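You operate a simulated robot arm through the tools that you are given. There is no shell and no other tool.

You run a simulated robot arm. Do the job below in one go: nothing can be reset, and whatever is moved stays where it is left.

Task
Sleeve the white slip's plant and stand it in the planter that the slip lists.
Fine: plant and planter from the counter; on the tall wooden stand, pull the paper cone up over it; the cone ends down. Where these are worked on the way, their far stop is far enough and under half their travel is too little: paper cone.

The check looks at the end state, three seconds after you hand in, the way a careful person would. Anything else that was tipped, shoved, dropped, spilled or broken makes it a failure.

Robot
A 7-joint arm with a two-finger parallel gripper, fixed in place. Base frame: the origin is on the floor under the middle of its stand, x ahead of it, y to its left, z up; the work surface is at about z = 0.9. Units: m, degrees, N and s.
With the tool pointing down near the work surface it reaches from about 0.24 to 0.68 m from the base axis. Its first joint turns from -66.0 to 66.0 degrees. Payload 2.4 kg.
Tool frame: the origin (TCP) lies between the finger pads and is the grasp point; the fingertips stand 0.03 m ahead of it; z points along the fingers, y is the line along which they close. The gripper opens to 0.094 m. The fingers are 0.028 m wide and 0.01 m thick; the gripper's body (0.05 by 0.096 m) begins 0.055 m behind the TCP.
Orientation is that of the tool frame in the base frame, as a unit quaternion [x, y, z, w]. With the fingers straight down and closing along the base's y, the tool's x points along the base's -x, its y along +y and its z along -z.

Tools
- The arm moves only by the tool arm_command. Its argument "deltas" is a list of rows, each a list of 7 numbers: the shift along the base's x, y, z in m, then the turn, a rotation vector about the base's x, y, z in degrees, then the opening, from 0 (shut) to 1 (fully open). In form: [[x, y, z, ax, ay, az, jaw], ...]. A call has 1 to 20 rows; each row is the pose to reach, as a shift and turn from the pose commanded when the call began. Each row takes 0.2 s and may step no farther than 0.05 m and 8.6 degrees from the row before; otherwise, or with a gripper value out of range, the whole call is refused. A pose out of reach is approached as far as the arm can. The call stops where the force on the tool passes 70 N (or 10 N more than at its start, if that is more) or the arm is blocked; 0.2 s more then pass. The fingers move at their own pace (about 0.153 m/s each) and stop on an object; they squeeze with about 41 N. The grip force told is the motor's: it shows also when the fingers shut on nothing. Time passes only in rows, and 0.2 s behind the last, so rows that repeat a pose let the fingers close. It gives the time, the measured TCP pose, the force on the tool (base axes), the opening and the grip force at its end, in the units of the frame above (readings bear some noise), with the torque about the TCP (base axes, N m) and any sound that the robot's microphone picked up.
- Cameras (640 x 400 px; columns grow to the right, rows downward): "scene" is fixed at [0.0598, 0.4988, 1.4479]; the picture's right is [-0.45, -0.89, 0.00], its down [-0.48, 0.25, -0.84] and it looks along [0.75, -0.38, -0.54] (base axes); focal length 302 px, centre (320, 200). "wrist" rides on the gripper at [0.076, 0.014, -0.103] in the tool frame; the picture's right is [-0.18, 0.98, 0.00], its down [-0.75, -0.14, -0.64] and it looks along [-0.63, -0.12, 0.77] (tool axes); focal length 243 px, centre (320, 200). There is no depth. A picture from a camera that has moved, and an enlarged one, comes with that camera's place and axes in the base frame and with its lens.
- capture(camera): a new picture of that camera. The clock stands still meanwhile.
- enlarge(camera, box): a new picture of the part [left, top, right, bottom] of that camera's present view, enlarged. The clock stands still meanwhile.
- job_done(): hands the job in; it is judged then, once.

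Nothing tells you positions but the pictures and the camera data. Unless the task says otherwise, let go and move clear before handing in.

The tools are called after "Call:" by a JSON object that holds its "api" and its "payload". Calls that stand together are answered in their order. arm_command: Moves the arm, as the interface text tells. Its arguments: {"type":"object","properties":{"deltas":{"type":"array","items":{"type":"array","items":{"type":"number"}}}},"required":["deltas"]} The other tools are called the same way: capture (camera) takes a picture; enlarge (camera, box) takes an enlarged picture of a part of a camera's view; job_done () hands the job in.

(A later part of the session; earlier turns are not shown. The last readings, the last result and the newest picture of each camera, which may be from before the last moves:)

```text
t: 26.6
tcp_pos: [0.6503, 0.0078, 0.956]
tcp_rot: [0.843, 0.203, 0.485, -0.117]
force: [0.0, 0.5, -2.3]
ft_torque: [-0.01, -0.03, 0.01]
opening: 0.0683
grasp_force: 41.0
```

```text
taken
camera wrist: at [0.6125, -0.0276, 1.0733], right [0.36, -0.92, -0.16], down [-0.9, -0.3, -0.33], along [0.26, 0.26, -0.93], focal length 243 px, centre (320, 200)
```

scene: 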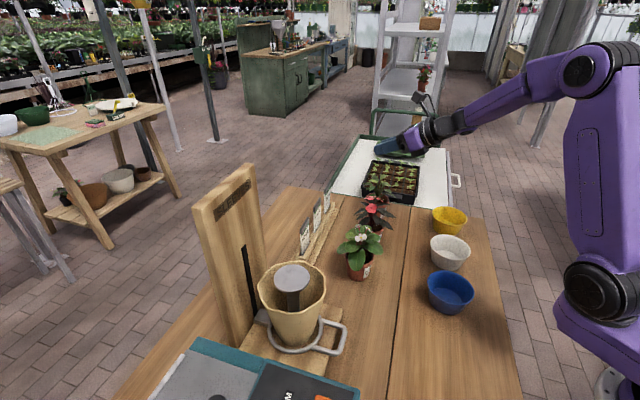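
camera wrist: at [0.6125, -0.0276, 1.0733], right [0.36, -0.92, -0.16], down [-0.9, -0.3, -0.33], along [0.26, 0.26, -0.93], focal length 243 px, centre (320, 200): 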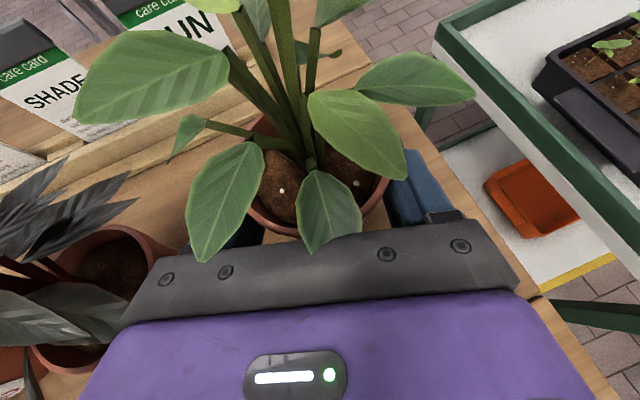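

The basil is held (about 2.3 N weight). I'll lift it well clear and carry it over toward the stand, stopping short of it.

Call:
{"api": "arm_command", "payload": {"deltas": [[0, 0, 0.03, 0, 0, 0, 0.3], [0, 0, 0.065, 0, 0, 0, 0.3], [0, 0, 0.1, 0, 0, 0, 0.3], [0, 0, 0.14, 0, 0, 0, 0.3], [0, 0, 0.18, 0, 0, 0, 0.3], [-0.01, 0.005, 0.22, 0, 0, 0, 0.3], [-0.04, 0.03, 0.25, 0, 0, 2, 0.3], [-0.07, 0.06, 0.25, 0, 0, 4, 0.3], [-0.1, 0.09, 0.25, 0, 0, 6, 0.3], [-0.13, 0.12, 0.25, 0, 0, 8, 0.3], [-0.16, 0.145, 0.25, 0, 0, 10, 0.3], [-0.19, 0.17, 0.25, 0, 0, 12, 0.3], [-0.22, 0.195, 0.25, 0, 0, 14, 0.3], [-0.25, 0.22, 0.25, 0, 0, 16, 0.3], [-0.28, 0.245, 0.25, 0, 0, 18, 0.3]]}}

Call:
{"api": "capture", "payload": {"camera": "wrist"}}

Call:
{"api": "capture", "payload": {"camera": "scene"}}

```text
t: 29.8
tcp_pos: [0.3684, 0.2532, 1.2038]
tcp_rot: [0.801, 0.332, 0.461, -0.191]
force: [-0.7, -0.3, -1.4]
ft_torque: [-0.03, 0.01, -0.01]
opening: 0.0679
grasp_force: 40.9
```

```text
taken
camera wrist: at [0.3427, 0.2078, 1.3211], right [0.63, -0.76, -0.16], down [-0.76, -0.56, -0.33], along [0.16, 0.33, -0.93], focal length 243 px, centre (320, 200)
```

wrist: 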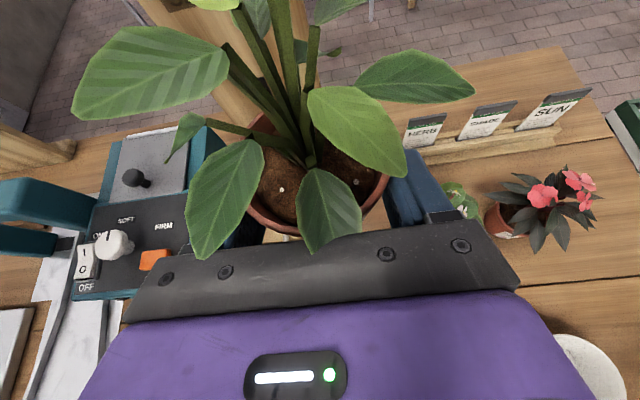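

```text
taken
```

scene: 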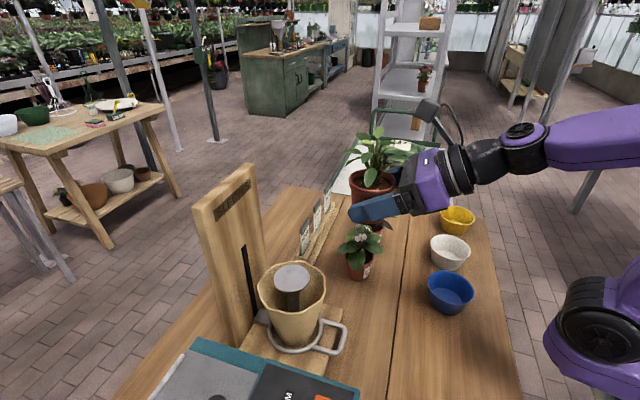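

The basil is held steadily. From several views the disc's top is at about (0.399, 0.382, 1.06), the cone's rim about 1.04 and the board face about 0.084 beyond. I'll bring the pot over the disc at hover height and check.

Call:
{"api": "arm_command", "payload": {"deltas": [[-0.005, 0.025, 0, 0, 0, 0, 0.3], [-0.01, 0.05, 0, 0, 0, 0, 0.3], [-0.015, 0.078, 0, 0, 0, 0, 0.3], [0.0, 0.098, -0.01, 0, 0, 0, 0.3], [0.015, 0.113, -0.03, 0, 0, 0, 0.3], [0.0296, 0.1278, -0.05, 0, 0, 0, 0.3], [0.0296, 0.1278, -0.07, 0, 0, 0, 0.3]]}}

Call:
{"api": "capture", "payload": {"camera": "wrist"}}

Call:
{"api": "enlarge", "payload": {"camera": "scene", "box": [220, 170, 420, 370]}}

```text
t: 31.4
tcp_pos: [0.4007, 0.3822, 1.1346]
tcp_rot: [0.8, 0.332, 0.462, -0.191]
force: [-0.3, -0.8, -1.2]
ft_torque: [-0.02, 0.01, -0.01]
opening: 0.068
grasp_force: 40.8
```

```text
taken
camera wrist: at [0.374, 0.3362, 1.2514], right [0.63, -0.76, -0.16], down [-0.76, -0.56, -0.33], along [0.16, 0.33, -0.93], focal length 243 px, centre (320, 200)
```

wrist: 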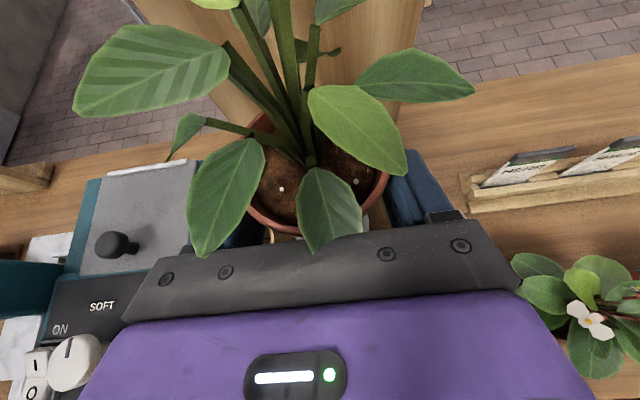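

```text
2.00 times, centred on (320, 270) of scene
camera zoom: at [0.0598, 0.4988, 1.4478], right [-0.45, -0.89, 0.0], down [-0.48, 0.25, -0.84], along [0.75, -0.38, -0.54], focal length 604 px, centre (320, 60)
```

zoom: 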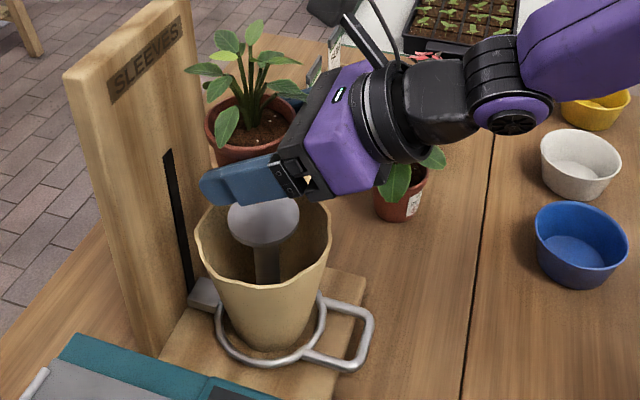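

Call:
{"api": "enlarge", "payload": {"camera": "scene", "box": [250, 170, 350, 300]}}

```text
3.08 times, centred on (300, 235) of scene
camera zoom: at [0.0598, 0.4988, 1.4478], right [-0.45, -0.89, 0.0], down [-0.48, 0.25, -0.84], along [0.75, -0.38, -0.54], focal length 930 px, centre (382, 92)
```

zoom: 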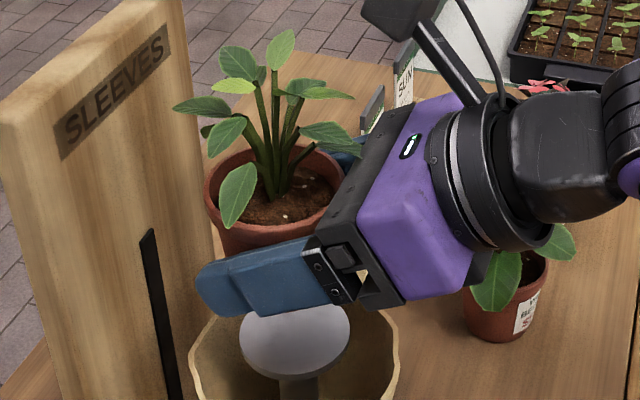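

The pot is centred over the disc within a few mm. I'll lower it in small steps, watching the force for contact.

Call:
{"api": "arm_command", "payload": {"deltas": [[-0.003, -0.0005, -0.01, 0, 0, 0, 0.3], [-0.003, -0.0005, -0.02, 0, 0, 0, 0.3], [-0.003, -0.0005, -0.028, 0, 0, 0, 0.3], [-0.003, -0.0005, -0.033, 0, 0, 0, 0.3]]}}

Call:
{"api": "enlarge", "payload": {"camera": "scene", "box": [250, 190, 350, 320]}}

```text
t: 32.4
tcp_pos: [0.3975, 0.3789, 1.1034]
tcp_rot: [0.8, 0.331, 0.462, -0.191]
force: [1.0, -0.1, -1.5]
ft_torque: [-0.03, 0.02, 0.01]
opening: 0.0678
grasp_force: 40.6
```

```text
3.08 times, centred on (300, 255) of scene
camera zoom: at [0.0598, 0.4988, 1.4478], right [-0.45, -0.89, 0.0], down [-0.48, 0.25, -0.84], along [0.75, -0.38, -0.54], focal length 930 px, centre (382, 31)
```

zoom: 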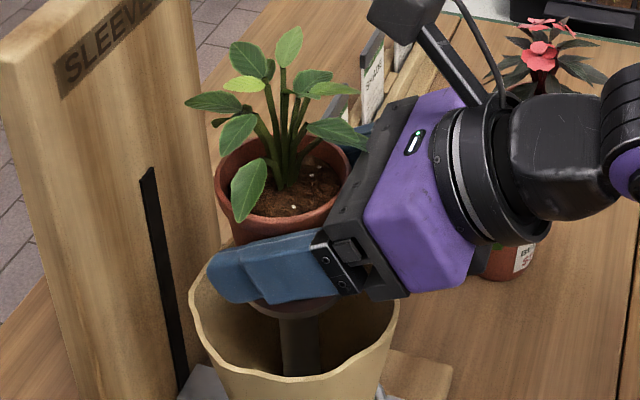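

Call:
{"api": "arm_command", "payload": {"deltas": [[0, 0, -0.003, 0, 0, 0, 0.3], [0, 0, -0.005, 0, 0, 0, 0.3]]}}

```text
t: 33.0
tcp_pos: [0.3989, 0.3822, 1.0989]
tcp_rot: [0.798, 0.331, 0.466, -0.193]
force: [-5.4, -4.0, 20.7]
ft_torque: [-0.04, 0.02, -0.04]
opening: 0.0678
grasp_force: 41.0
```

Contact at about z 1.099, as expected for the disc. I'll ease up slightly and check before opening.

Call:
{"api": "arm_command", "payload": {"deltas": [[0, 0, 0.002, 0, 0, 0, 0.3], [0, 0, 0.002, 0, 0, 0, 0.3]]}}

Call:
{"api": "enlarge", "payload": {"camera": "scene", "box": [250, 190, 350, 320]}}

Call:
{"api": "capture", "payload": {"camera": "wrist"}}

```text
t: 33.6
tcp_pos: [0.399, 0.3795, 1.1011]
tcp_rot: [0.8, 0.332, 0.463, -0.192]
force: [4.0, 2.4, 9.9]
ft_torque: [0.33, -0.42, 0.0]
opening: 0.0679
grasp_force: 41.1
```

```text
3.08 times, centred on (300, 255) of scene
camera zoom: at [0.0598, 0.4987, 1.4479], right [-0.45, -0.89, 0.0], down [-0.48, 0.25, -0.84], along [0.75, -0.38, -0.54], focal length 930 px, centre (382, 31)
```

zoom: 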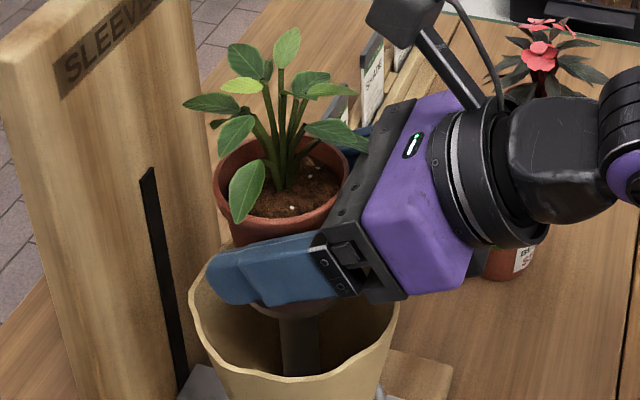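

```text
taken
camera wrist: at [0.3721, 0.335, 1.2173], right [0.63, -0.76, -0.16], down [-0.76, -0.56, -0.33], along [0.16, 0.33, -0.93], focal length 243 px, centre (320, 200)
```

wrist: 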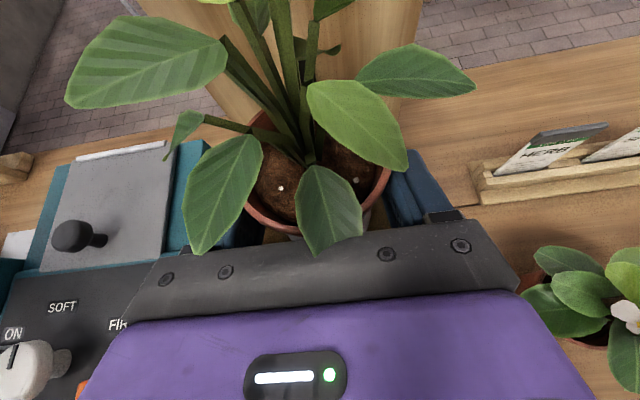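

The pot sits centred on the disc. Releasing and checking.

Call:
{"api": "arm_command", "payload": {"deltas": [[0, 0, 0, 0, 0, 0, 0.76], [0, 0, 0, 0, 0, 0, 0.88], [0, 0, 0, 0, 0, 0, 0.88]]}}

Call:
{"api": "enlarge", "payload": {"camera": "scene", "box": [250, 190, 350, 320]}}

Call:
{"api": "capture", "payload": {"camera": "wrist"}}

```text
t: 34.4
tcp_pos: [0.3978, 0.3807, 1.0997]
tcp_rot: [0.8, 0.331, 0.462, -0.191]
force: [0.5, -0.6, 1.0]
ft_torque: [-0.01, 0.01, 0.0]
opening: 0.0826
grasp_force: 0.0
```

```text
3.08 times, centred on (300, 255) of scene
camera zoom: at [0.0598, 0.4988, 1.4479], right [-0.45, -0.89, 0.0], down [-0.48, 0.25, -0.84], along [0.75, -0.38, -0.54], focal length 930 px, centre (382, 31)
```

zoom: 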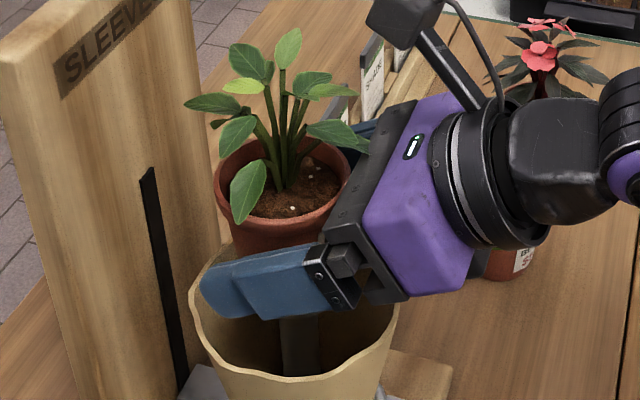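

```text
taken
camera wrist: at [0.3719, 0.3351, 1.2166], right [0.63, -0.76, -0.16], down [-0.76, -0.56, -0.33], along [0.16, 0.33, -0.93], focal length 243 px, centre (320, 200)
```

wrist: 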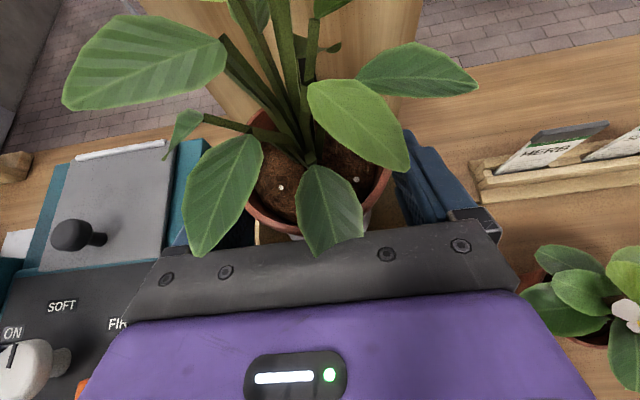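

The pot stands on the disc. I'll back straight out and then look at the stand.

Call:
{"api": "arm_command", "payload": {"deltas": [[-0.012, -0.012, 0, 0, 0, 0, 0.88], [-0.026, -0.026, 0, 0, 0, 0, 0.88], [-0.045, -0.045, 0, 0, 0, 0, 0.88], [-0.065, -0.065, 0.005, 0, 0, 0, 0.88], [-0.09, -0.09, 0.01, 0, 0, 0, 0.88], [-0.11, -0.11, 0.03, 0, 0, 0, 0.88]]}}

Call:
{"api": "capture", "payload": {"camera": "wrist"}}

Call:
{"api": "enlarge", "payload": {"camera": "scene", "box": [210, 170, 390, 370]}}

```text
t: 35.8
tcp_pos: [0.3355, 0.2938, 1.1562]
tcp_rot: [0.8, 0.332, 0.461, -0.191]
force: [-0.2, -0.2, 0.3]
ft_torque: [0.02, 0.02, -0.01]
opening: 0.0825
grasp_force: 0.1
out of reach, approached as far as the arm can: row 4, 5, 6
```

```text
taken
camera wrist: at [0.3099, 0.2479, 1.2737], right [0.63, -0.76, -0.16], down [-0.76, -0.56, -0.33], along [0.16, 0.33, -0.93], focal length 243 px, centre (320, 200)
```

wrist: 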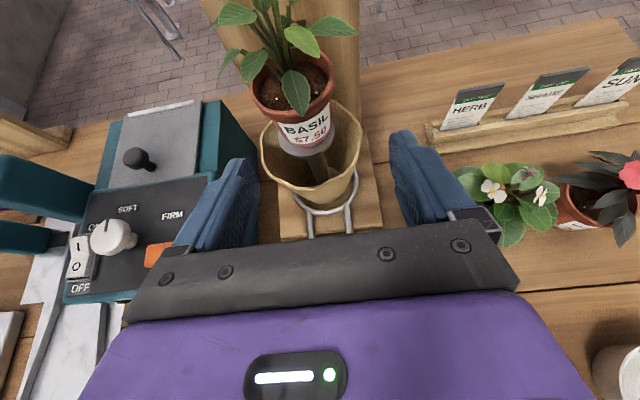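

```text
2.00 times, centred on (300, 270) of scene
camera zoom: at [0.0598, 0.4988, 1.4479], right [-0.45, -0.89, 0.0], down [-0.48, 0.25, -0.84], along [0.75, -0.38, -0.54], focal length 604 px, centre (360, 60)
```

zoom: 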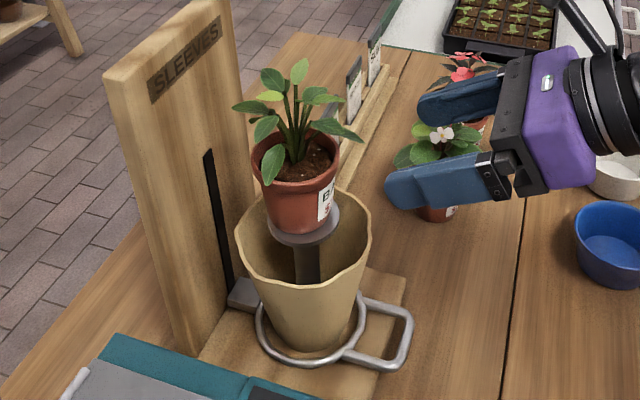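

The basil stands upright on the disc and the cone is down below. The ring's handle outer bar is centred about (0.338, 0.316) at z about 0.93. I'll back away, steepen the tool and turn it 90 degrees so the fingers can close across that bar with the gripper leaning away from the cone.

Call:
{"api": "arm_command", "payload": {"deltas": [[-0.01, -0.015, 0.01, -5.3, 5.3, 0, 0.88], [-0.02, -0.03, 0.02, -10.6, 10.6, 0, 0.88], [-0.03, -0.045, 0.03, -15.9, 15.9, 0, 0.7], [-0.04, -0.06, 0.04, -21.2, 21.2, 0, 0.5]]}}

Call:
{"api": "capture", "payload": {"camera": "wrist"}}

```text
t: 36.8
tcp_pos: [0.2954, 0.2323, 1.1971]
tcp_rot: [0.893, 0.369, 0.239, -0.098]
force: [0.6, -0.7, 0.6]
ft_torque: [-0.01, 0.01, 0.03]
opening: 0.0469
grasp_force: 0.1
```

```text
taken
camera wrist: at [0.3148, 0.2327, 1.3231], right [0.58, -0.81, -0.09], down [-0.79, -0.59, 0.18], along [-0.2, -0.03, -0.98], focal length 243 px, centre (320, 200)
```

wrist: 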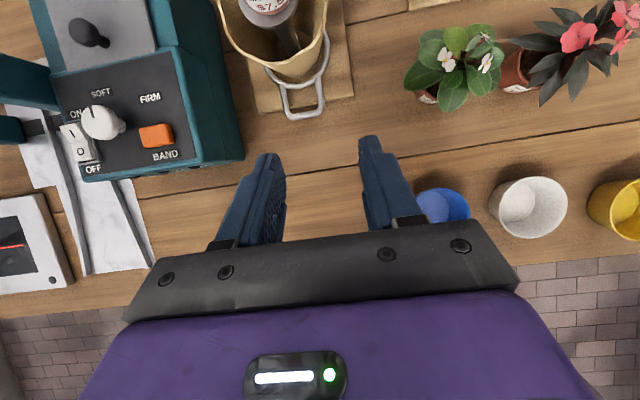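

Good view of the handle; I'll enlarge it to measure.

Call:
{"api": "enlarge", "payload": {"camera": "wrist", "box": [200, 0, 400, 160]}}

Call:
{"api": "enlarge", "payload": {"camera": "scene", "box": [250, 280, 370, 380]}}

```text
2.50 times, centred on (300, 80) of wrist
camera zoom: at [0.3148, 0.2327, 1.3231], right [0.58, -0.81, -0.09], down [-0.79, -0.59, 0.18], along [-0.2, -0.03, -0.98], focal length 606 px, centre (370, 500)
```

zoom: 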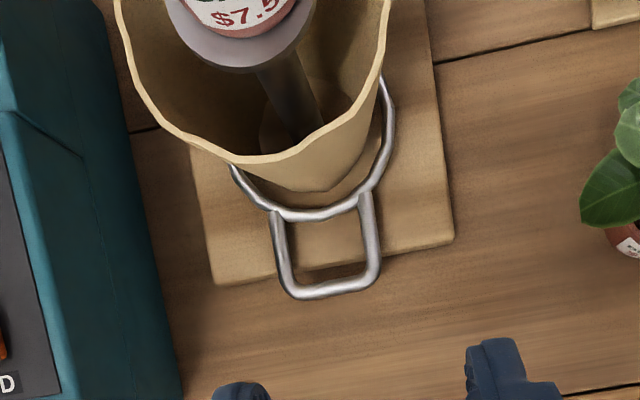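

```text
4.00 times, centred on (310, 330) of scene
camera zoom: at [0.0598, 0.4988, 1.4479], right [-0.45, -0.89, 0.0], down [-0.48, 0.25, -0.84], along [0.75, -0.38, -0.54], focal length 1209 px, centre (360, -320)
```

zoom: 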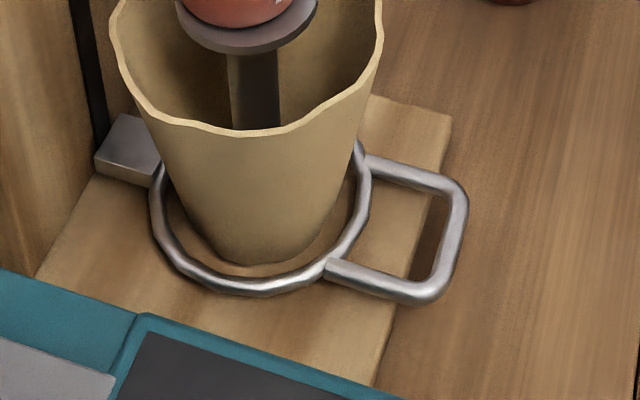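

The handle bar's midpoint is about (0.331, 0.317, 0.933), running along (0.70, -0.71). Now I'll turn the tool 90 degrees about its own axis, above and behind the handle.

Call:
{"api": "arm_command", "payload": {"deltas": [[0, 0, 0, -2.9, -2.87, 7.09, 0.32], [0, 0, 0, -5.8, -5.75, 14.18, 0.32], [0, 0, 0, -8.7, -8.62, 21.27, 0.32], [0, 0.005, -0.01, -11.6, -11.49, 28.36, 0.32], [0, 0.01, -0.02, -14.5, -14.36, 35.45, 0.32], [-0.002, 0.015, -0.03, -17.4, -17.24, 42.55, 0.32], [-0.004, 0.02, -0.04, -20.3, -20.11, 49.64, 0.32], [-0.006, 0.025, -0.05, -23.2, -22.98, 56.73, 0.32], [-0.008, 0.03, -0.06, -26.1, -25.85, 63.82, 0.32], [-0.008, 0.033, -0.07, -29, -28.73, 70.9, 0.32], [-0.008, 0.036, -0.08, -31.9, -31.6, 78, 0.32]]}}

Call:
{"api": "capture", "payload": {"camera": "wrist"}}

Call:
{"api": "capture", "payload": {"camera": "scene"}}

```text
t: 39.2
tcp_pos: [0.2861, 0.269, 1.1166]
tcp_rot: [0.368, 0.893, 0.237, 0.099]
force: [-0.2, -0.4, -1.2]
ft_torque: [0.04, -0.02, 0.05]
opening: 0.0301
grasp_force: 0.0
```

```text
taken
camera wrist: at [0.2046, 0.2954, 1.2116], right [0.73, 0.48, 0.49], down [0.22, -0.84, 0.49], along [0.65, -0.25, -0.72], focal length 243 px, centre (320, 200)
```

wrist: 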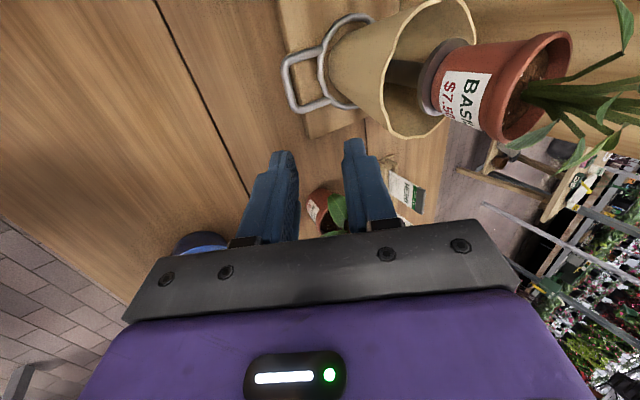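

```text
taken
```

scene: 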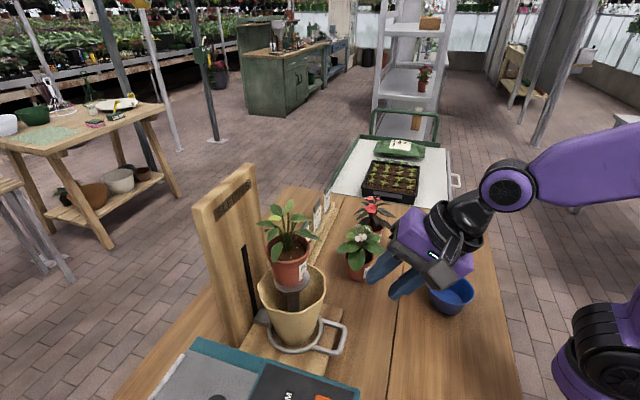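

Call:
{"api": "enlarge", "payload": {"camera": "wrist", "box": [250, 0, 450, 200]}}

```text
2.00 times, centred on (350, 100) of wrist
camera zoom: at [0.2046, 0.2954, 1.2116], right [0.73, 0.48, 0.49], down [0.22, -0.84, 0.49], along [0.65, -0.25, -0.72], focal length 485 px, centre (260, 400)
```

zoom: 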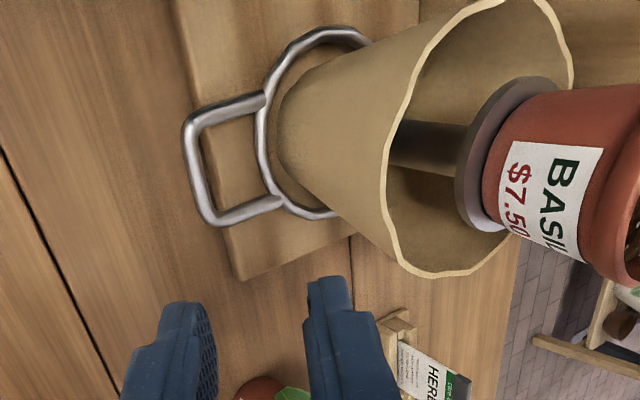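

The measurements agree (bar about (0.330, 0.318, 0.934)). I'll approach it along the tool axis, stopping a few cm short to check.

Call:
{"api": "arm_command", "payload": {"deltas": [[0.001, 0.003, -0.04, 0, 0, 0, 0.32], [0.002, 0.007, -0.0786, 0, 0, 0, 0.32], [0.011, 0.016, -0.1, 0, 0, 0, 0.32], [0.0195, 0.0245, -0.122, 0, 0, 0, 0.32]]}}

Call:
{"api": "capture", "payload": {"camera": "wrist"}}

Call:
{"api": "enlarge", "payload": {"camera": "scene", "box": [250, 220, 430, 380]}}

```text
t: 40.2
tcp_pos: [0.3047, 0.2936, 1.0046]
tcp_rot: [0.368, 0.894, 0.237, 0.095]
force: [-0.5, 0.5, 1.2]
ft_torque: [-0.01, -0.01, 0.01]
opening: 0.0304
grasp_force: 0.0
out of reach, approached as far as the arm can: row 2, 3, 4
```

```text
taken
camera wrist: at [0.2242, 0.3191, 1.1005], right [0.73, 0.48, 0.48], down [0.23, -0.84, 0.48], along [0.64, -0.24, -0.73], focal length 243 px, centre (320, 200)
```

wrist: 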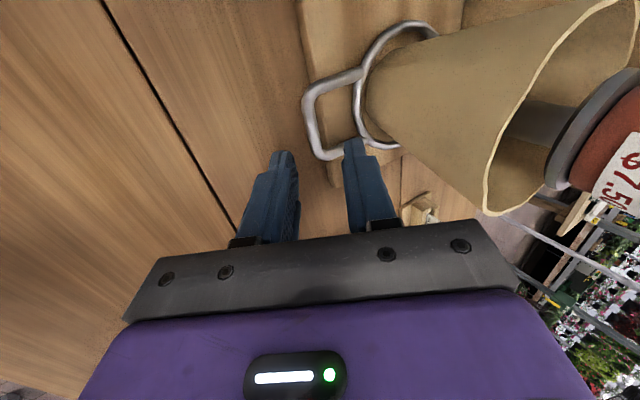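

```text
2.50 times, centred on (340, 300) of scene
camera zoom: at [0.0598, 0.4988, 1.4479], right [-0.45, -0.89, 0.0], down [-0.48, 0.25, -0.84], along [0.75, -0.38, -0.54], focal length 756 px, centre (270, -50)
```

zoom: 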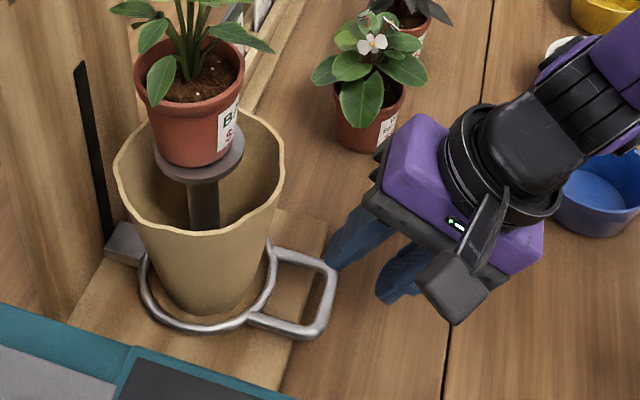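

The arm reached its limit at this tilt close to the base, about 1 cm short. I'll reduce the tilt to about 15 degrees, which still clears the cone, and line up again above the bar.

Call:
{"api": "arm_command", "payload": {"deltas": [[0.0, 0.0, 0.01, -5.2, 5.3, 0, 0.32], [0.006, 0.006, 0.005, -10.5, 10.7, 0, 0.32], [0.0123, 0.0116, -0.003, -10.5, 10.7, 0, 0.32]]}}

Call:
{"api": "enlarge", "payload": {"camera": "wrist", "box": [220, 0, 480, 240]}}

Call:
{"api": "enlarge", "payload": {"camera": "scene", "box": [250, 220, 430, 380]}}

```text
t: 41.0
tcp_pos: [0.3168, 0.3046, 1.0017]
tcp_rot: [0.386, 0.913, 0.122, 0.045]
force: [1.3, -1.2, 0.3]
ft_torque: [0.07, 0.03, 0.05]
opening: 0.03
grasp_force: 0.0
out of reach, approached as far as the arm can: row 1, 2
```

```text
1.67 times, centred on (350, 120) of wrist
camera zoom: at [0.2552, 0.3505, 1.1045], right [0.81, 0.53, 0.25], down [0.31, -0.76, 0.57], along [0.49, -0.39, -0.78], focal length 404 px, centre (270, 333)
```

zoom: 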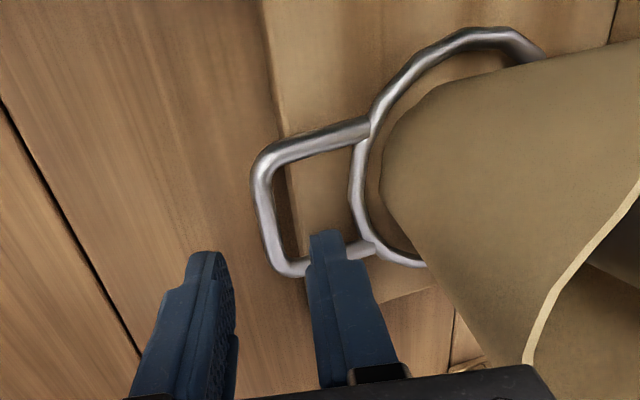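

```text
2.50 times, centred on (340, 300) of scene
camera zoom: at [0.0598, 0.4987, 1.4479], right [-0.45, -0.89, 0.0], down [-0.48, 0.25, -0.84], along [0.75, -0.38, -0.54], focal length 756 px, centre (270, -50)
```

zoom: 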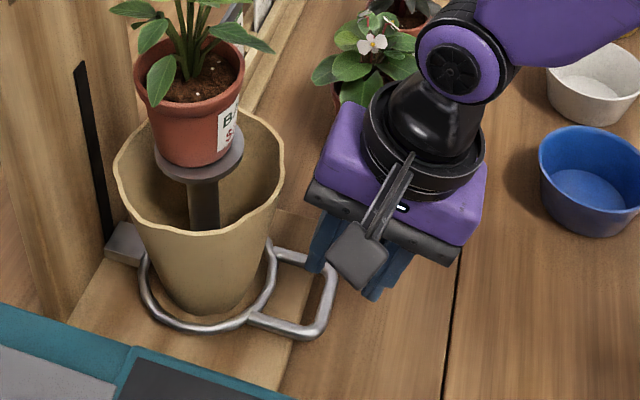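

Aligned: the bar lies between the fingers' paths. I'll slide down over the bar and close.

Call:
{"api": "arm_command", "payload": {"deltas": [[0.0035, 0.0037, -0.0193, 0, 0, 0, 0.32], [0.007, 0.0075, -0.0386, 0, 0, 0, 0.32], [0.0095, 0.0101, -0.0521, 0, 0, 0, 0.32]]}}

Call:
{"api": "enlarge", "payload": {"camera": "wrist", "box": [220, 0, 480, 240]}}

Call:
{"api": "enlarge", "payload": {"camera": "scene", "box": [250, 220, 430, 380]}}

```text
t: 41.8
tcp_pos: [0.327, 0.3138, 0.9485]
tcp_rot: [0.379, 0.916, 0.118, 0.05]
force: [-1.5, 0.8, 0.8]
ft_torque: [-0.01, -0.01, 0.01]
opening: 0.03
grasp_force: 0.1
```

```text
1.67 times, centred on (350, 120) of wrist
camera zoom: at [0.2645, 0.3598, 1.0508], right [0.8, 0.54, 0.25], down [0.32, -0.75, 0.58], along [0.5, -0.39, -0.77], focal length 404 px, centre (270, 333)
```

zoom: 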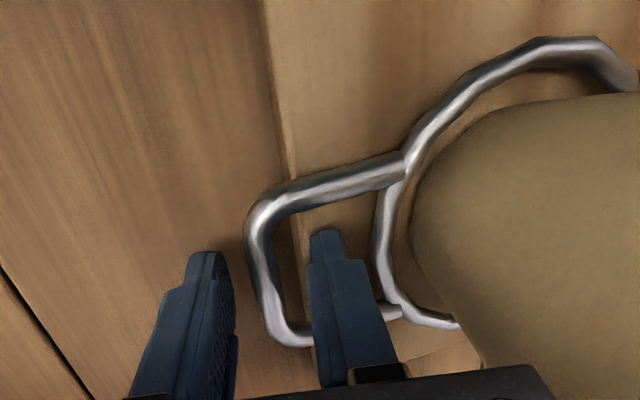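

```text
2.50 times, centred on (340, 300) of scene
camera zoom: at [0.0598, 0.4988, 1.4479], right [-0.45, -0.89, 0.0], down [-0.48, 0.25, -0.84], along [0.75, -0.38, -0.54], focal length 756 px, centre (270, -50)
```

zoom: 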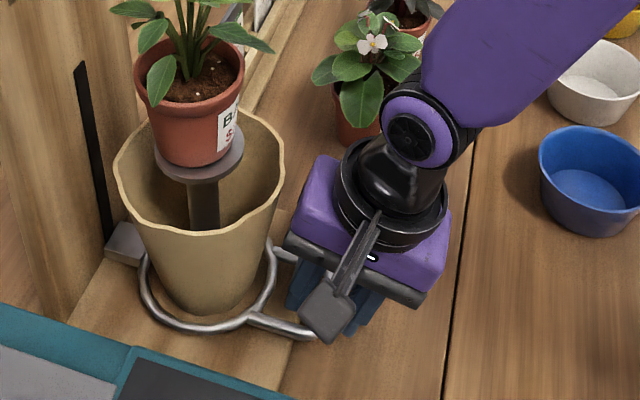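

The bar is between the fingers with one finger inside the loop. Closing on it.

Call:
{"api": "arm_command", "payload": {"deltas": [[0, 0, 0, 0, 0, 0, 0.1], [0, 0, 0, 0, 0, 0, 0.0], [0, 0, 0, 0, 0, 0, 0.0]]}}

Call:
{"api": "enlarge", "payload": {"camera": "wrist", "box": [220, 0, 480, 240]}}

```text
t: 42.6
tcp_pos: [0.3268, 0.3141, 0.949]
tcp_rot: [0.379, 0.916, 0.119, 0.049]
force: [-1.2, -2.9, -1.0]
ft_torque: [-0.39, -0.37, 1.16]
opening: 0.0097
grasp_force: 44.1
```

```text
1.67 times, centred on (350, 120) of wrist
camera zoom: at [0.2641, 0.3595, 1.0507], right [0.8, 0.54, 0.25], down [0.32, -0.74, 0.58], along [0.5, -0.39, -0.77], focal length 404 px, centre (270, 333)
```

zoom: 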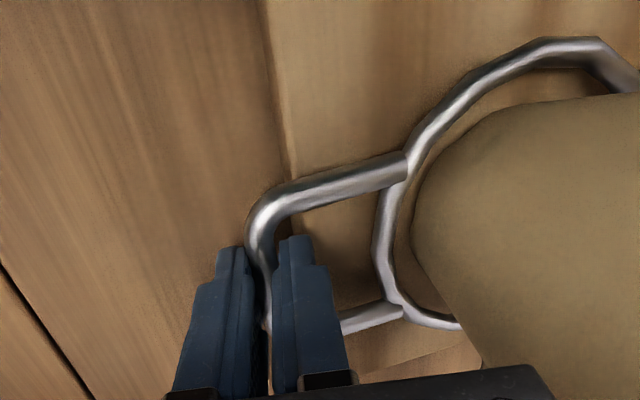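

The bar is gripped. I'll pull straight up slowly for the first part and check.

Call:
{"api": "arm_command", "payload": {"deltas": [[0, 0, 0.008, 0, 0, 0, 0], [0, 0, 0.018, 0, 0, 0, 0], [0, 0, 0.028, 0, 0, 0, 0], [0, 0, 0.04, 0, 0, 0, 0]]}}

Call:
{"api": "enlarge", "payload": {"camera": "scene", "box": [210, 180, 410, 380]}}

```text
t: 43.6
tcp_pos: [0.3261, 0.3135, 0.9883]
tcp_rot: [0.38, 0.916, 0.12, 0.05]
force: [6.3, -7.0, -2.6]
ft_torque: [-0.16, -0.09, 1.22]
opening: 0.0097
grasp_force: 43.5
```

```text
2.00 times, centred on (310, 280) of scene
camera zoom: at [0.06, 0.4986, 1.4479], right [-0.45, -0.89, 0.0], down [-0.48, 0.25, -0.84], along [0.75, -0.38, -0.54], focal length 604 px, centre (340, 40)
```

zoom: 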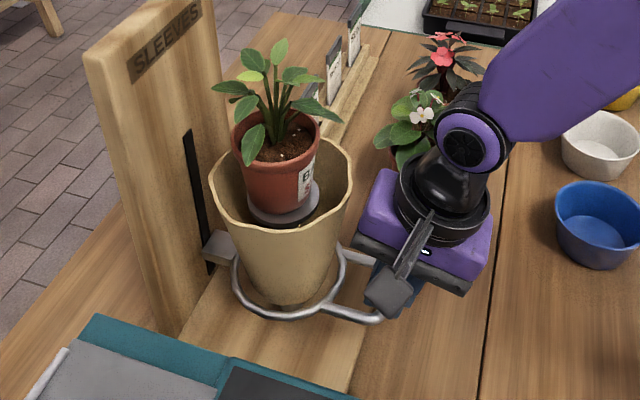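

The ring slides up well. Continuing upward.

Call:
{"api": "arm_command", "payload": {"deltas": [[0, 0, 0.012, 0, 0, 0, 0], [0, 0, 0.024, 0, 0, 0, 0], [0, 0, 0.036, 0, 0, 0, 0], [0, 0, 0.048, 0, 0, 0, 0], [0, 0, 0.06, 0, 0, 0, 0], [0, 0, 0.07, 0, 0, 0, 0]]}}

Call:
{"api": "enlarge", "payload": {"camera": "scene", "box": [210, 160, 410, 360]}}

```text
t: 45.0
tcp_pos: [0.3264, 0.3127, 1.0582]
tcp_rot: [0.38, 0.916, 0.12, 0.049]
force: [4.0, 5.2, -2.3]
ft_torque: [0.37, 0.3, 1.37]
opening: 0.0094
grasp_force: 43.4
```

```text
2.00 times, centred on (310, 260) of scene
camera zoom: at [0.06, 0.499, 1.4478], right [-0.45, -0.89, 0.0], down [-0.48, 0.25, -0.84], along [0.75, -0.38, -0.54], focal length 604 px, centre (340, 80)
```

zoom: 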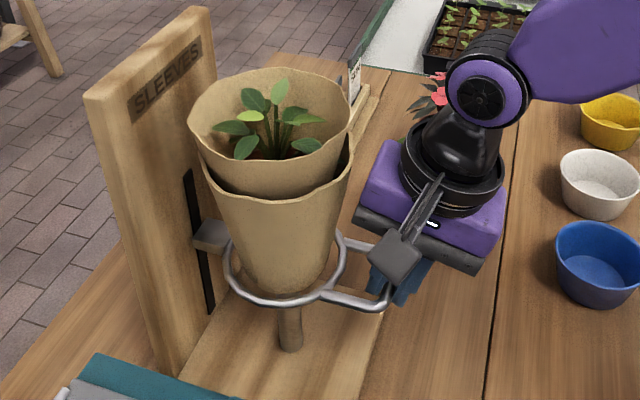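

The paper sleeve now shows around the plant. I'll continue toward the far stop in small steps.

Call:
{"api": "arm_command", "payload": {"deltas": [[0, 0, 0.01, 0, 0, 0, 0], [0, 0, 0.02, 0, 0, 0, 0], [0, 0, 0.03, 0, 0, 0, 0], [0, 0, 0.038, 0, 0, 0, 0]]}}

Call:
{"api": "enlarge", "payload": {"camera": "scene", "box": [210, 140, 410, 340]}}

```text
t: 46.0
tcp_pos: [0.3266, 0.3125, 1.0965]
tcp_rot: [0.382, 0.915, 0.121, 0.05]
force: [0.2, -0.2, 0.4]
ft_torque: [-0.01, 0.0, -0.02]
opening: 0.0003
grasp_force: 32.4
```

```text
2.00 times, centred on (310, 240) of scene
camera zoom: at [0.0598, 0.4988, 1.4479], right [-0.45, -0.89, 0.0], down [-0.48, 0.25, -0.84], along [0.75, -0.38, -0.54], focal length 604 px, centre (340, 120)
```

zoom: 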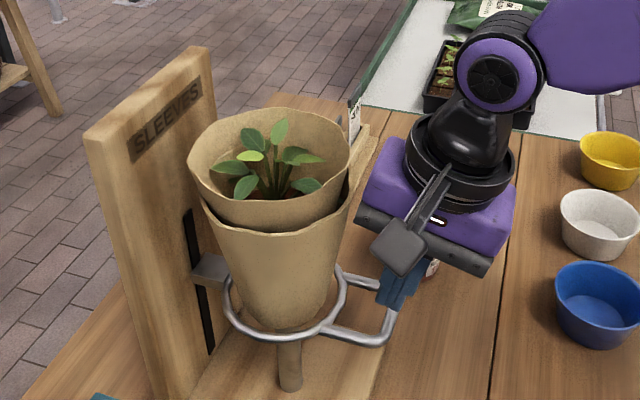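

The fingers slipped off as the ring hit its far stop (the ring stayed up at bar height about 1.043, no further travel since the previous pull), and the sleeve is around the plant. Now I'll open, come back down over the bar and re-grip it to bring the cone down.

Call:
{"api": "arm_command", "payload": {"deltas": [[0, 0, 0.0, 0, 0, 0, 0.2], [0, 0, 0.0, 0, 0, 0, 0.32], [0, 0, 0.0, 0, 0, 0, 0.32]]}}

Call:
{"api": "capture", "payload": {"camera": "wrist"}}

Call:
{"api": "enlarge", "payload": {"camera": "scene", "box": [210, 140, 410, 340]}}

```text
t: 46.8
tcp_pos: [0.3277, 0.3133, 1.0952]
tcp_rot: [0.38, 0.916, 0.119, 0.048]
force: [-0.6, -0.3, 0.0]
ft_torque: [-0.03, -0.01, 0.0]
opening: 0.0301
grasp_force: 0.1
```

```text
taken
camera wrist: at [0.2639, 0.3585, 1.1991], right [0.8, 0.54, 0.25], down [0.32, -0.75, 0.58], along [0.5, -0.39, -0.77], focal length 243 px, centre (320, 200)
```

wrist: 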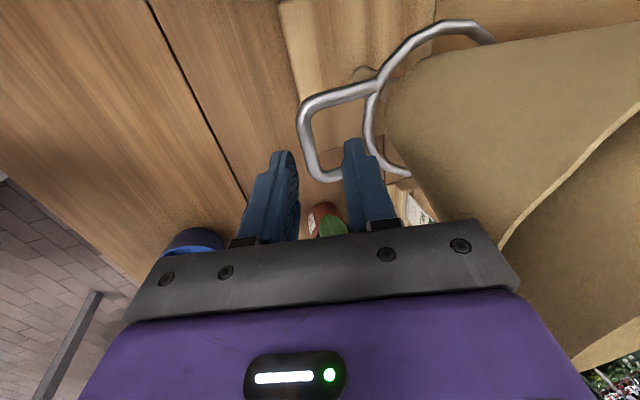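

```text
2.00 times, centred on (310, 240) of scene
camera zoom: at [0.0598, 0.4988, 1.4479], right [-0.45, -0.89, 0.0], down [-0.48, 0.25, -0.84], along [0.75, -0.38, -0.54], focal length 604 px, centre (340, 120)
```

zoom: 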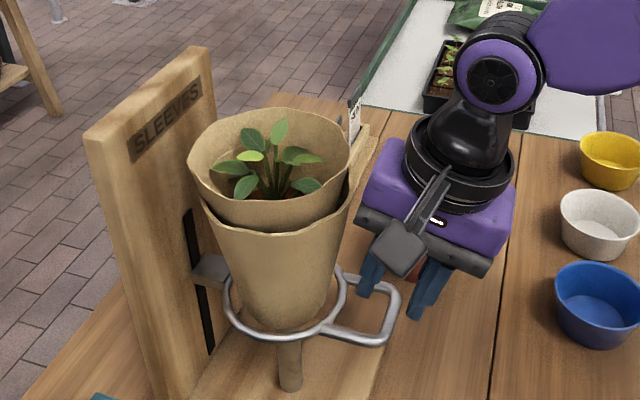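

Call:
{"api": "arm_command", "payload": {"deltas": [[0, 0, -0.015, 0, 0, 0, 0.32], [0, 0, -0.028, 0, 0, 0, 0.32], [0, 0, -0.039, 0, 0, 0, 0.32], [0, 0, -0.039, 0, 0, 0, 0.32]]}}

Call:
{"api": "capture", "payload": {"camera": "wrist"}}

```text
t: 47.8
tcp_pos: [0.3265, 0.3139, 1.0591]
tcp_rot: [0.381, 0.916, 0.12, 0.048]
force: [0.8, -0.2, -0.2]
ft_torque: [0.0, 0.02, 0.03]
opening: 0.0302
grasp_force: 0.1
```

```text
taken
camera wrist: at [0.2649, 0.3588, 1.1608], right [0.8, 0.54, 0.25], down [0.32, -0.75, 0.58], along [0.5, -0.39, -0.77], focal length 243 px, centre (320, 200)
```

wrist: 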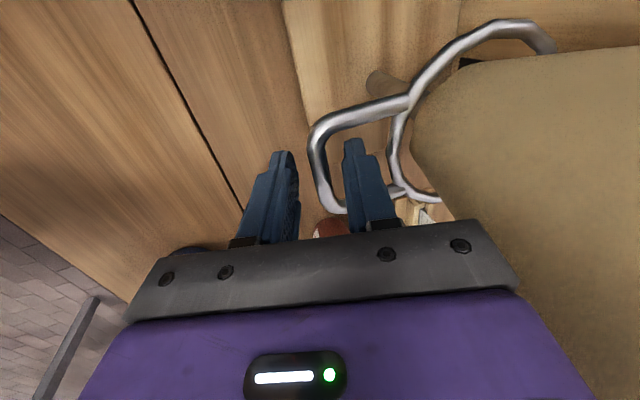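

The bar is again between the fingers. Closing and then lowering gently.

Call:
{"api": "arm_command", "payload": {"deltas": [[0, 0, 0, 0, 0, 0, 0.1], [0, 0, 0, 0, 0, 0, 0.0], [0, 0, 0, 0, 0, 0, 0.0], [0, 0, -0.01, 0, 0, 0, 0.0], [0, 0, -0.02, 0, 0, 0, 0.0], [0, 0, -0.03, 0, 0, 0, 0.0]]}}

Call:
{"api": "enlarge", "payload": {"camera": "scene", "box": [210, 140, 410, 340]}}

```text
t: 49.2
tcp_pos: [0.328, 0.316, 1.0294]
tcp_rot: [0.379, 0.916, 0.121, 0.05]
force: [15.6, 8.1, -0.4]
ft_torque: [-0.6, -0.9, 1.01]
opening: 0.01
grasp_force: 43.4
```

```text
2.00 times, centred on (310, 240) of scene
camera zoom: at [0.0602, 0.499, 1.4477], right [-0.45, -0.89, 0.0], down [-0.48, 0.25, -0.84], along [0.75, -0.38, -0.54], focal length 604 px, centre (340, 120)
```

zoom: 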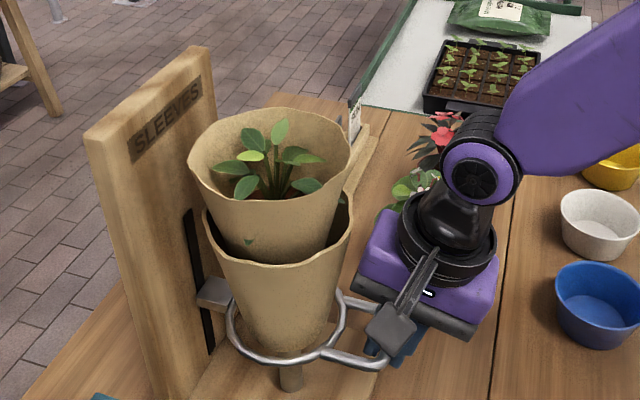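

The sleeve stays on the plant while the ring descends. Continuing down.

Call:
{"api": "arm_command", "payload": {"deltas": [[0, 0, -0.012, 0, 0, 0, 0], [0, 0, -0.024, 0, 0, 0, 0], [0, 0, -0.036, 0, 0, 0, 0], [0, 0, -0.048, 0, 0, 0, 0], [0, 0, -0.06, 0, 0, 0, 0], [0, 0, -0.07, 0, 0, 0, 0]]}}

Call:
{"api": "enlarge", "payload": {"camera": "scene", "box": [210, 180, 410, 380]}}

```text
t: 50.6
tcp_pos: [0.3274, 0.314, 0.9587]
tcp_rot: [0.38, 0.916, 0.12, 0.05]
force: [21.0, -3.7, -0.5]
ft_torque: [-0.27, -0.47, 1.09]
opening: 0.0098
grasp_force: 43.4
```

```text
2.00 times, centred on (310, 280) of scene
camera zoom: at [0.0604, 0.4987, 1.4479], right [-0.45, -0.89, 0.0], down [-0.48, 0.25, -0.84], along [0.75, -0.38, -0.54], focal length 604 px, centre (340, 40)
```

zoom: 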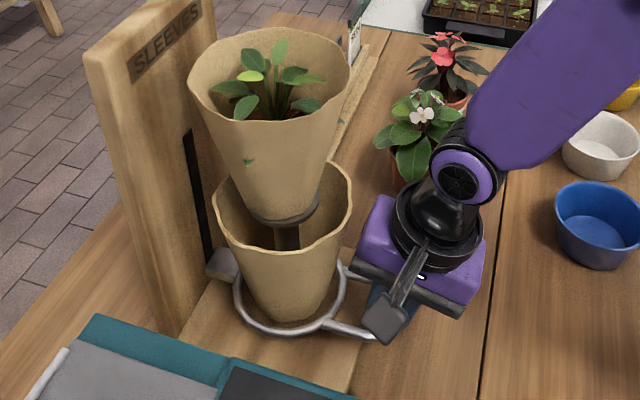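

Nearly at the bottom; a last bit down in small steps.

Call:
{"api": "arm_command", "payload": {"deltas": [[0, 0, -0.004, 0, 0, 0, 0], [0, 0, -0.008, 0, 0, 0, 0], [0, 0, -0.011, 0, 0, 0, 0]]}}

Call:
{"api": "enlarge", "payload": {"camera": "scene", "box": [210, 180, 410, 380]}}

```text
t: 51.4
tcp_pos: [0.3282, 0.3146, 0.9476]
tcp_rot: [0.38, 0.916, 0.121, 0.05]
force: [21.7, -1.5, -0.2]
ft_torque: [-0.05, -0.27, 1.2]
opening: 0.0096
grasp_force: 43.7
```

```text
2.00 times, centred on (310, 280) of scene
camera zoom: at [0.0604, 0.4987, 1.4478], right [-0.45, -0.89, 0.0], down [-0.48, 0.25, -0.84], along [0.75, -0.38, -0.54], focal length 604 px, centre (340, 40)
```

zoom: 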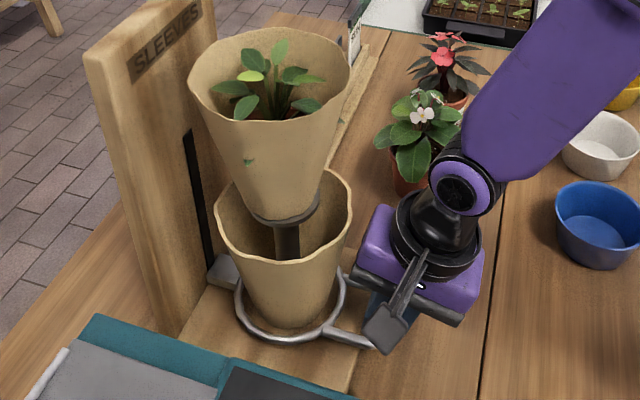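

Call:
{"api": "arm_command", "payload": {"deltas": [[0, 0, -0.002, 0, 0, 0, 0], [0, 0, -0.004, 0, 0, 0, 0]]}}

```text
t: 52.0
tcp_pos: [0.3287, 0.3151, 0.9431]
tcp_rot: [0.38, 0.916, 0.121, 0.05]
force: [20.0, 0.4, -1.3]
ft_torque: [-0.26, -0.52, 1.13]
opening: 0.0098
grasp_force: 43.2
```

Call:
{"api": "enlarge", "payload": {"camera": "scene", "box": [250, 280, 370, 380]}}

Call:
{"api": "enlarge", "payload": {"camera": "wrist", "box": [220, 0, 480, 240]}}

```text
4.00 times, centred on (310, 330) of scene
camera zoom: at [0.0604, 0.4988, 1.4478], right [-0.45, -0.89, 0.0], down [-0.48, 0.25, -0.84], along [0.75, -0.38, -0.54], focal length 1209 px, centre (360, -320)
```

zoom: 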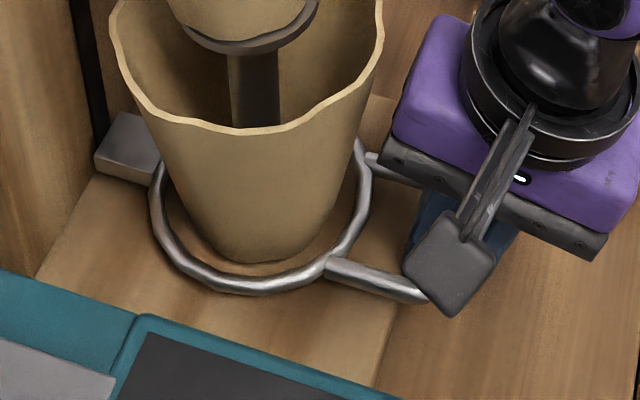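

```text
1.67 times, centred on (350, 120) of wrist
camera zoom: at [0.2656, 0.3598, 1.0459], right [0.8, 0.54, 0.25], down [0.32, -0.75, 0.58], along [0.51, -0.39, -0.77], focal length 404 px, centre (270, 333)
```

zoom: 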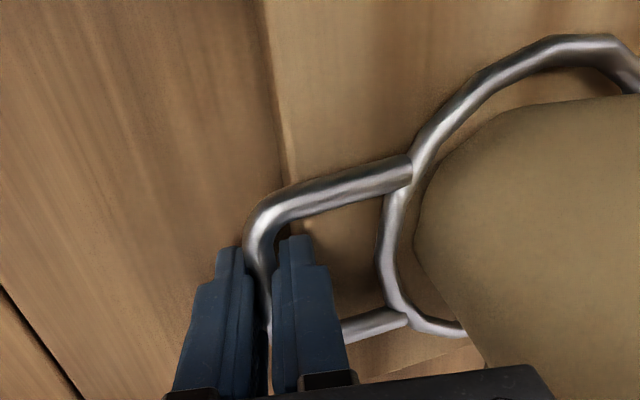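

The ring is back exactly at its original bottom position, and the sleeve remains on the plant. I'll open and withdraw along the tool axis.

Call:
{"api": "arm_command", "payload": {"deltas": [[0, 0, 0, 0, 0, 0, 0.2], [0, 0, 0, 0, 0, 0, 0.3], [0, 0, 0, 0, 0, 0, 0.3], [-0.0037, -0.0036, 0.0193, 0, 0, 0, 0.3], [-0.0074, -0.0072, 0.0386, 0, 0, 0, 0.3], [-0.013, -0.013, 0.068, 0, 0, 0, 0.3], [-0.03, -0.03, 0.1, 0, 0, 0, 0.3], [-0.04, -0.045, 0.13, 0, 0, 0, 0.3], [-0.04, -0.06, 0.16, 0, 0, 0, 0.3]]}}

Call:
{"api": "capture", "payload": {"camera": "scene"}}

Call:
{"api": "capture", "payload": {"camera": "wrist"}}

```text
t: 54.0
tcp_pos: [0.2861, 0.2537, 1.1019]
tcp_rot: [0.381, 0.915, 0.12, 0.049]
force: [0.1, 0.1, -0.2]
ft_torque: [-0.03, 0.03, 0.03]
opening: 0.0281
grasp_force: 0.1
```

```text
taken
```

scene: 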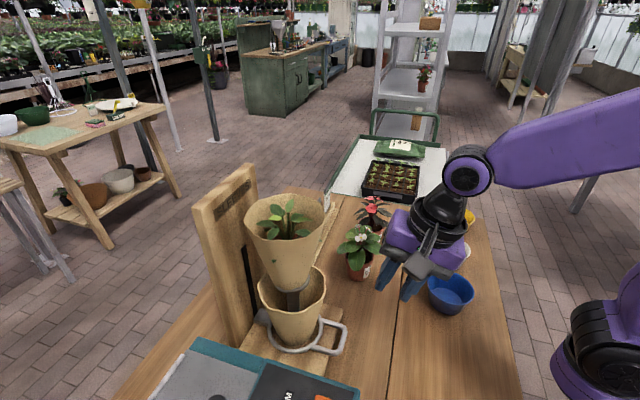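

```text
taken
camera wrist: at [0.2244, 0.2994, 1.2048], right [0.8, 0.54, 0.25], down [0.32, -0.75, 0.58], along [0.5, -0.39, -0.77], focal length 243 px, centre (320, 200)
```

wrist: 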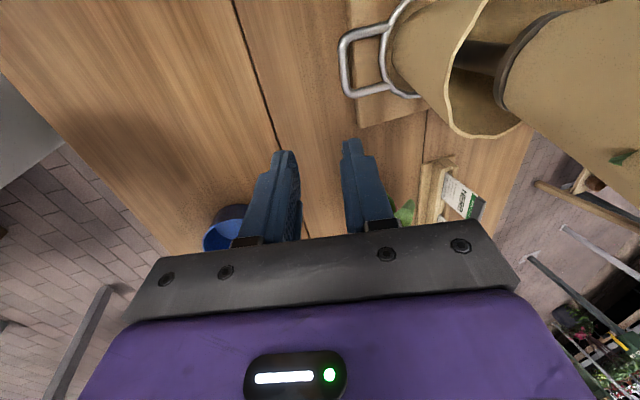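

The cone is down and the sleeve sits on the plant. Now I'll measure the blue planter and the sleeved plant before planning the next grasp.

Call:
{"api": "enlarge", "payload": {"camera": "scene", "box": [410, 220, 490, 330]}}

Call:
{"api": "enlarge", "payload": {"camera": "scene", "box": [220, 170, 360, 310]}}

```text
3.64 times, centred on (450, 275) of scene
camera zoom: at [0.0598, 0.4988, 1.4479], right [-0.45, -0.89, 0.0], down [-0.48, 0.25, -0.84], along [0.75, -0.38, -0.54], focal length 1099 px, centre (-153, -73)
```

zoom: 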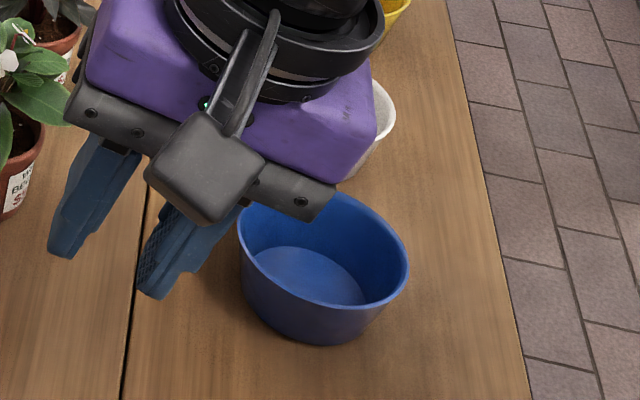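

```text
2.86 times, centred on (290, 240) of scene
camera zoom: at [0.0598, 0.4988, 1.4479], right [-0.45, -0.89, 0.0], down [-0.48, 0.25, -0.84], along [0.75, -0.38, -0.54], focal length 863 px, centre (406, 86)
```

zoom: 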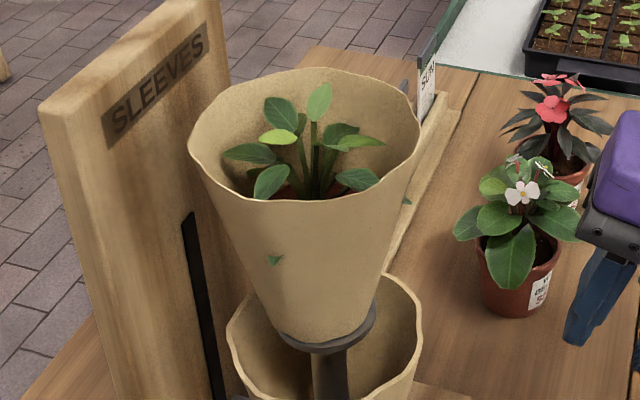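

The sleeve stands about 0.13 m tall on the disc (z to about 1.19), and the blue planter is around (0.33, 0.05), roughly 0.04 m tall. I'll turn the tool back (camera up side) and look at the blue planter from above on the way.

Call:
{"api": "arm_command", "payload": {"deltas": [[0, -0.01, 0.01, 1.45, 1.54, -7.9, 0.3], [0, -0.02, 0.02, 2.89, 3.07, -15.8, 0.3], [0, -0.03, 0.03, 4.34, 4.61, -23.7, 0.3], [0.002, -0.04, 0.04, 5.78, 6.15, -31.6, 0.3], [0.004, -0.05, 0.05, 7.23, 7.68, -39.5, 0.3], [0.006, -0.06, 0.06, 8.67, 9.22, -47.4, 0.3], [0.008, -0.07, 0.07, 10.12, 10.75, -55.3, 0.5], [0.01, -0.08, 0.08, 11.56, 12.29, -63.2, 0.7], [0.012, -0.09, 0.09, 13.0, 13.83, -71.1, 0.9], [0.014, -0.1, 0.098, 14.45, 15.36, -79, 0.96], [0.014, -0.104, 0.098, 15.9, 16.9, -86.9, 0.96]]}}

Call:
{"api": "capture", "payload": {"camera": "wrist"}}

```text
t: 56.4
tcp_pos: [0.3008, 0.1492, 1.2013]
tcp_rot: [0.917, 0.38, 0.114, -0.053]
force: [-0.4, 0.6, -0.8]
ft_torque: [0.0, 0.0, 0.0]
opening: 0.09
grasp_force: 0.0
```

```text
taken
camera wrist: at [0.3449, 0.1732, 1.3192], right [0.57, -0.82, -0.06], down [-0.73, -0.53, 0.43], along [-0.39, -0.21, -0.9], focal length 243 px, centre (320, 200)
```

wrist: 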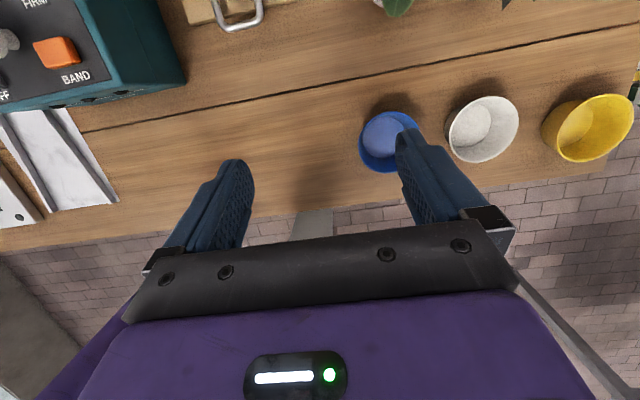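

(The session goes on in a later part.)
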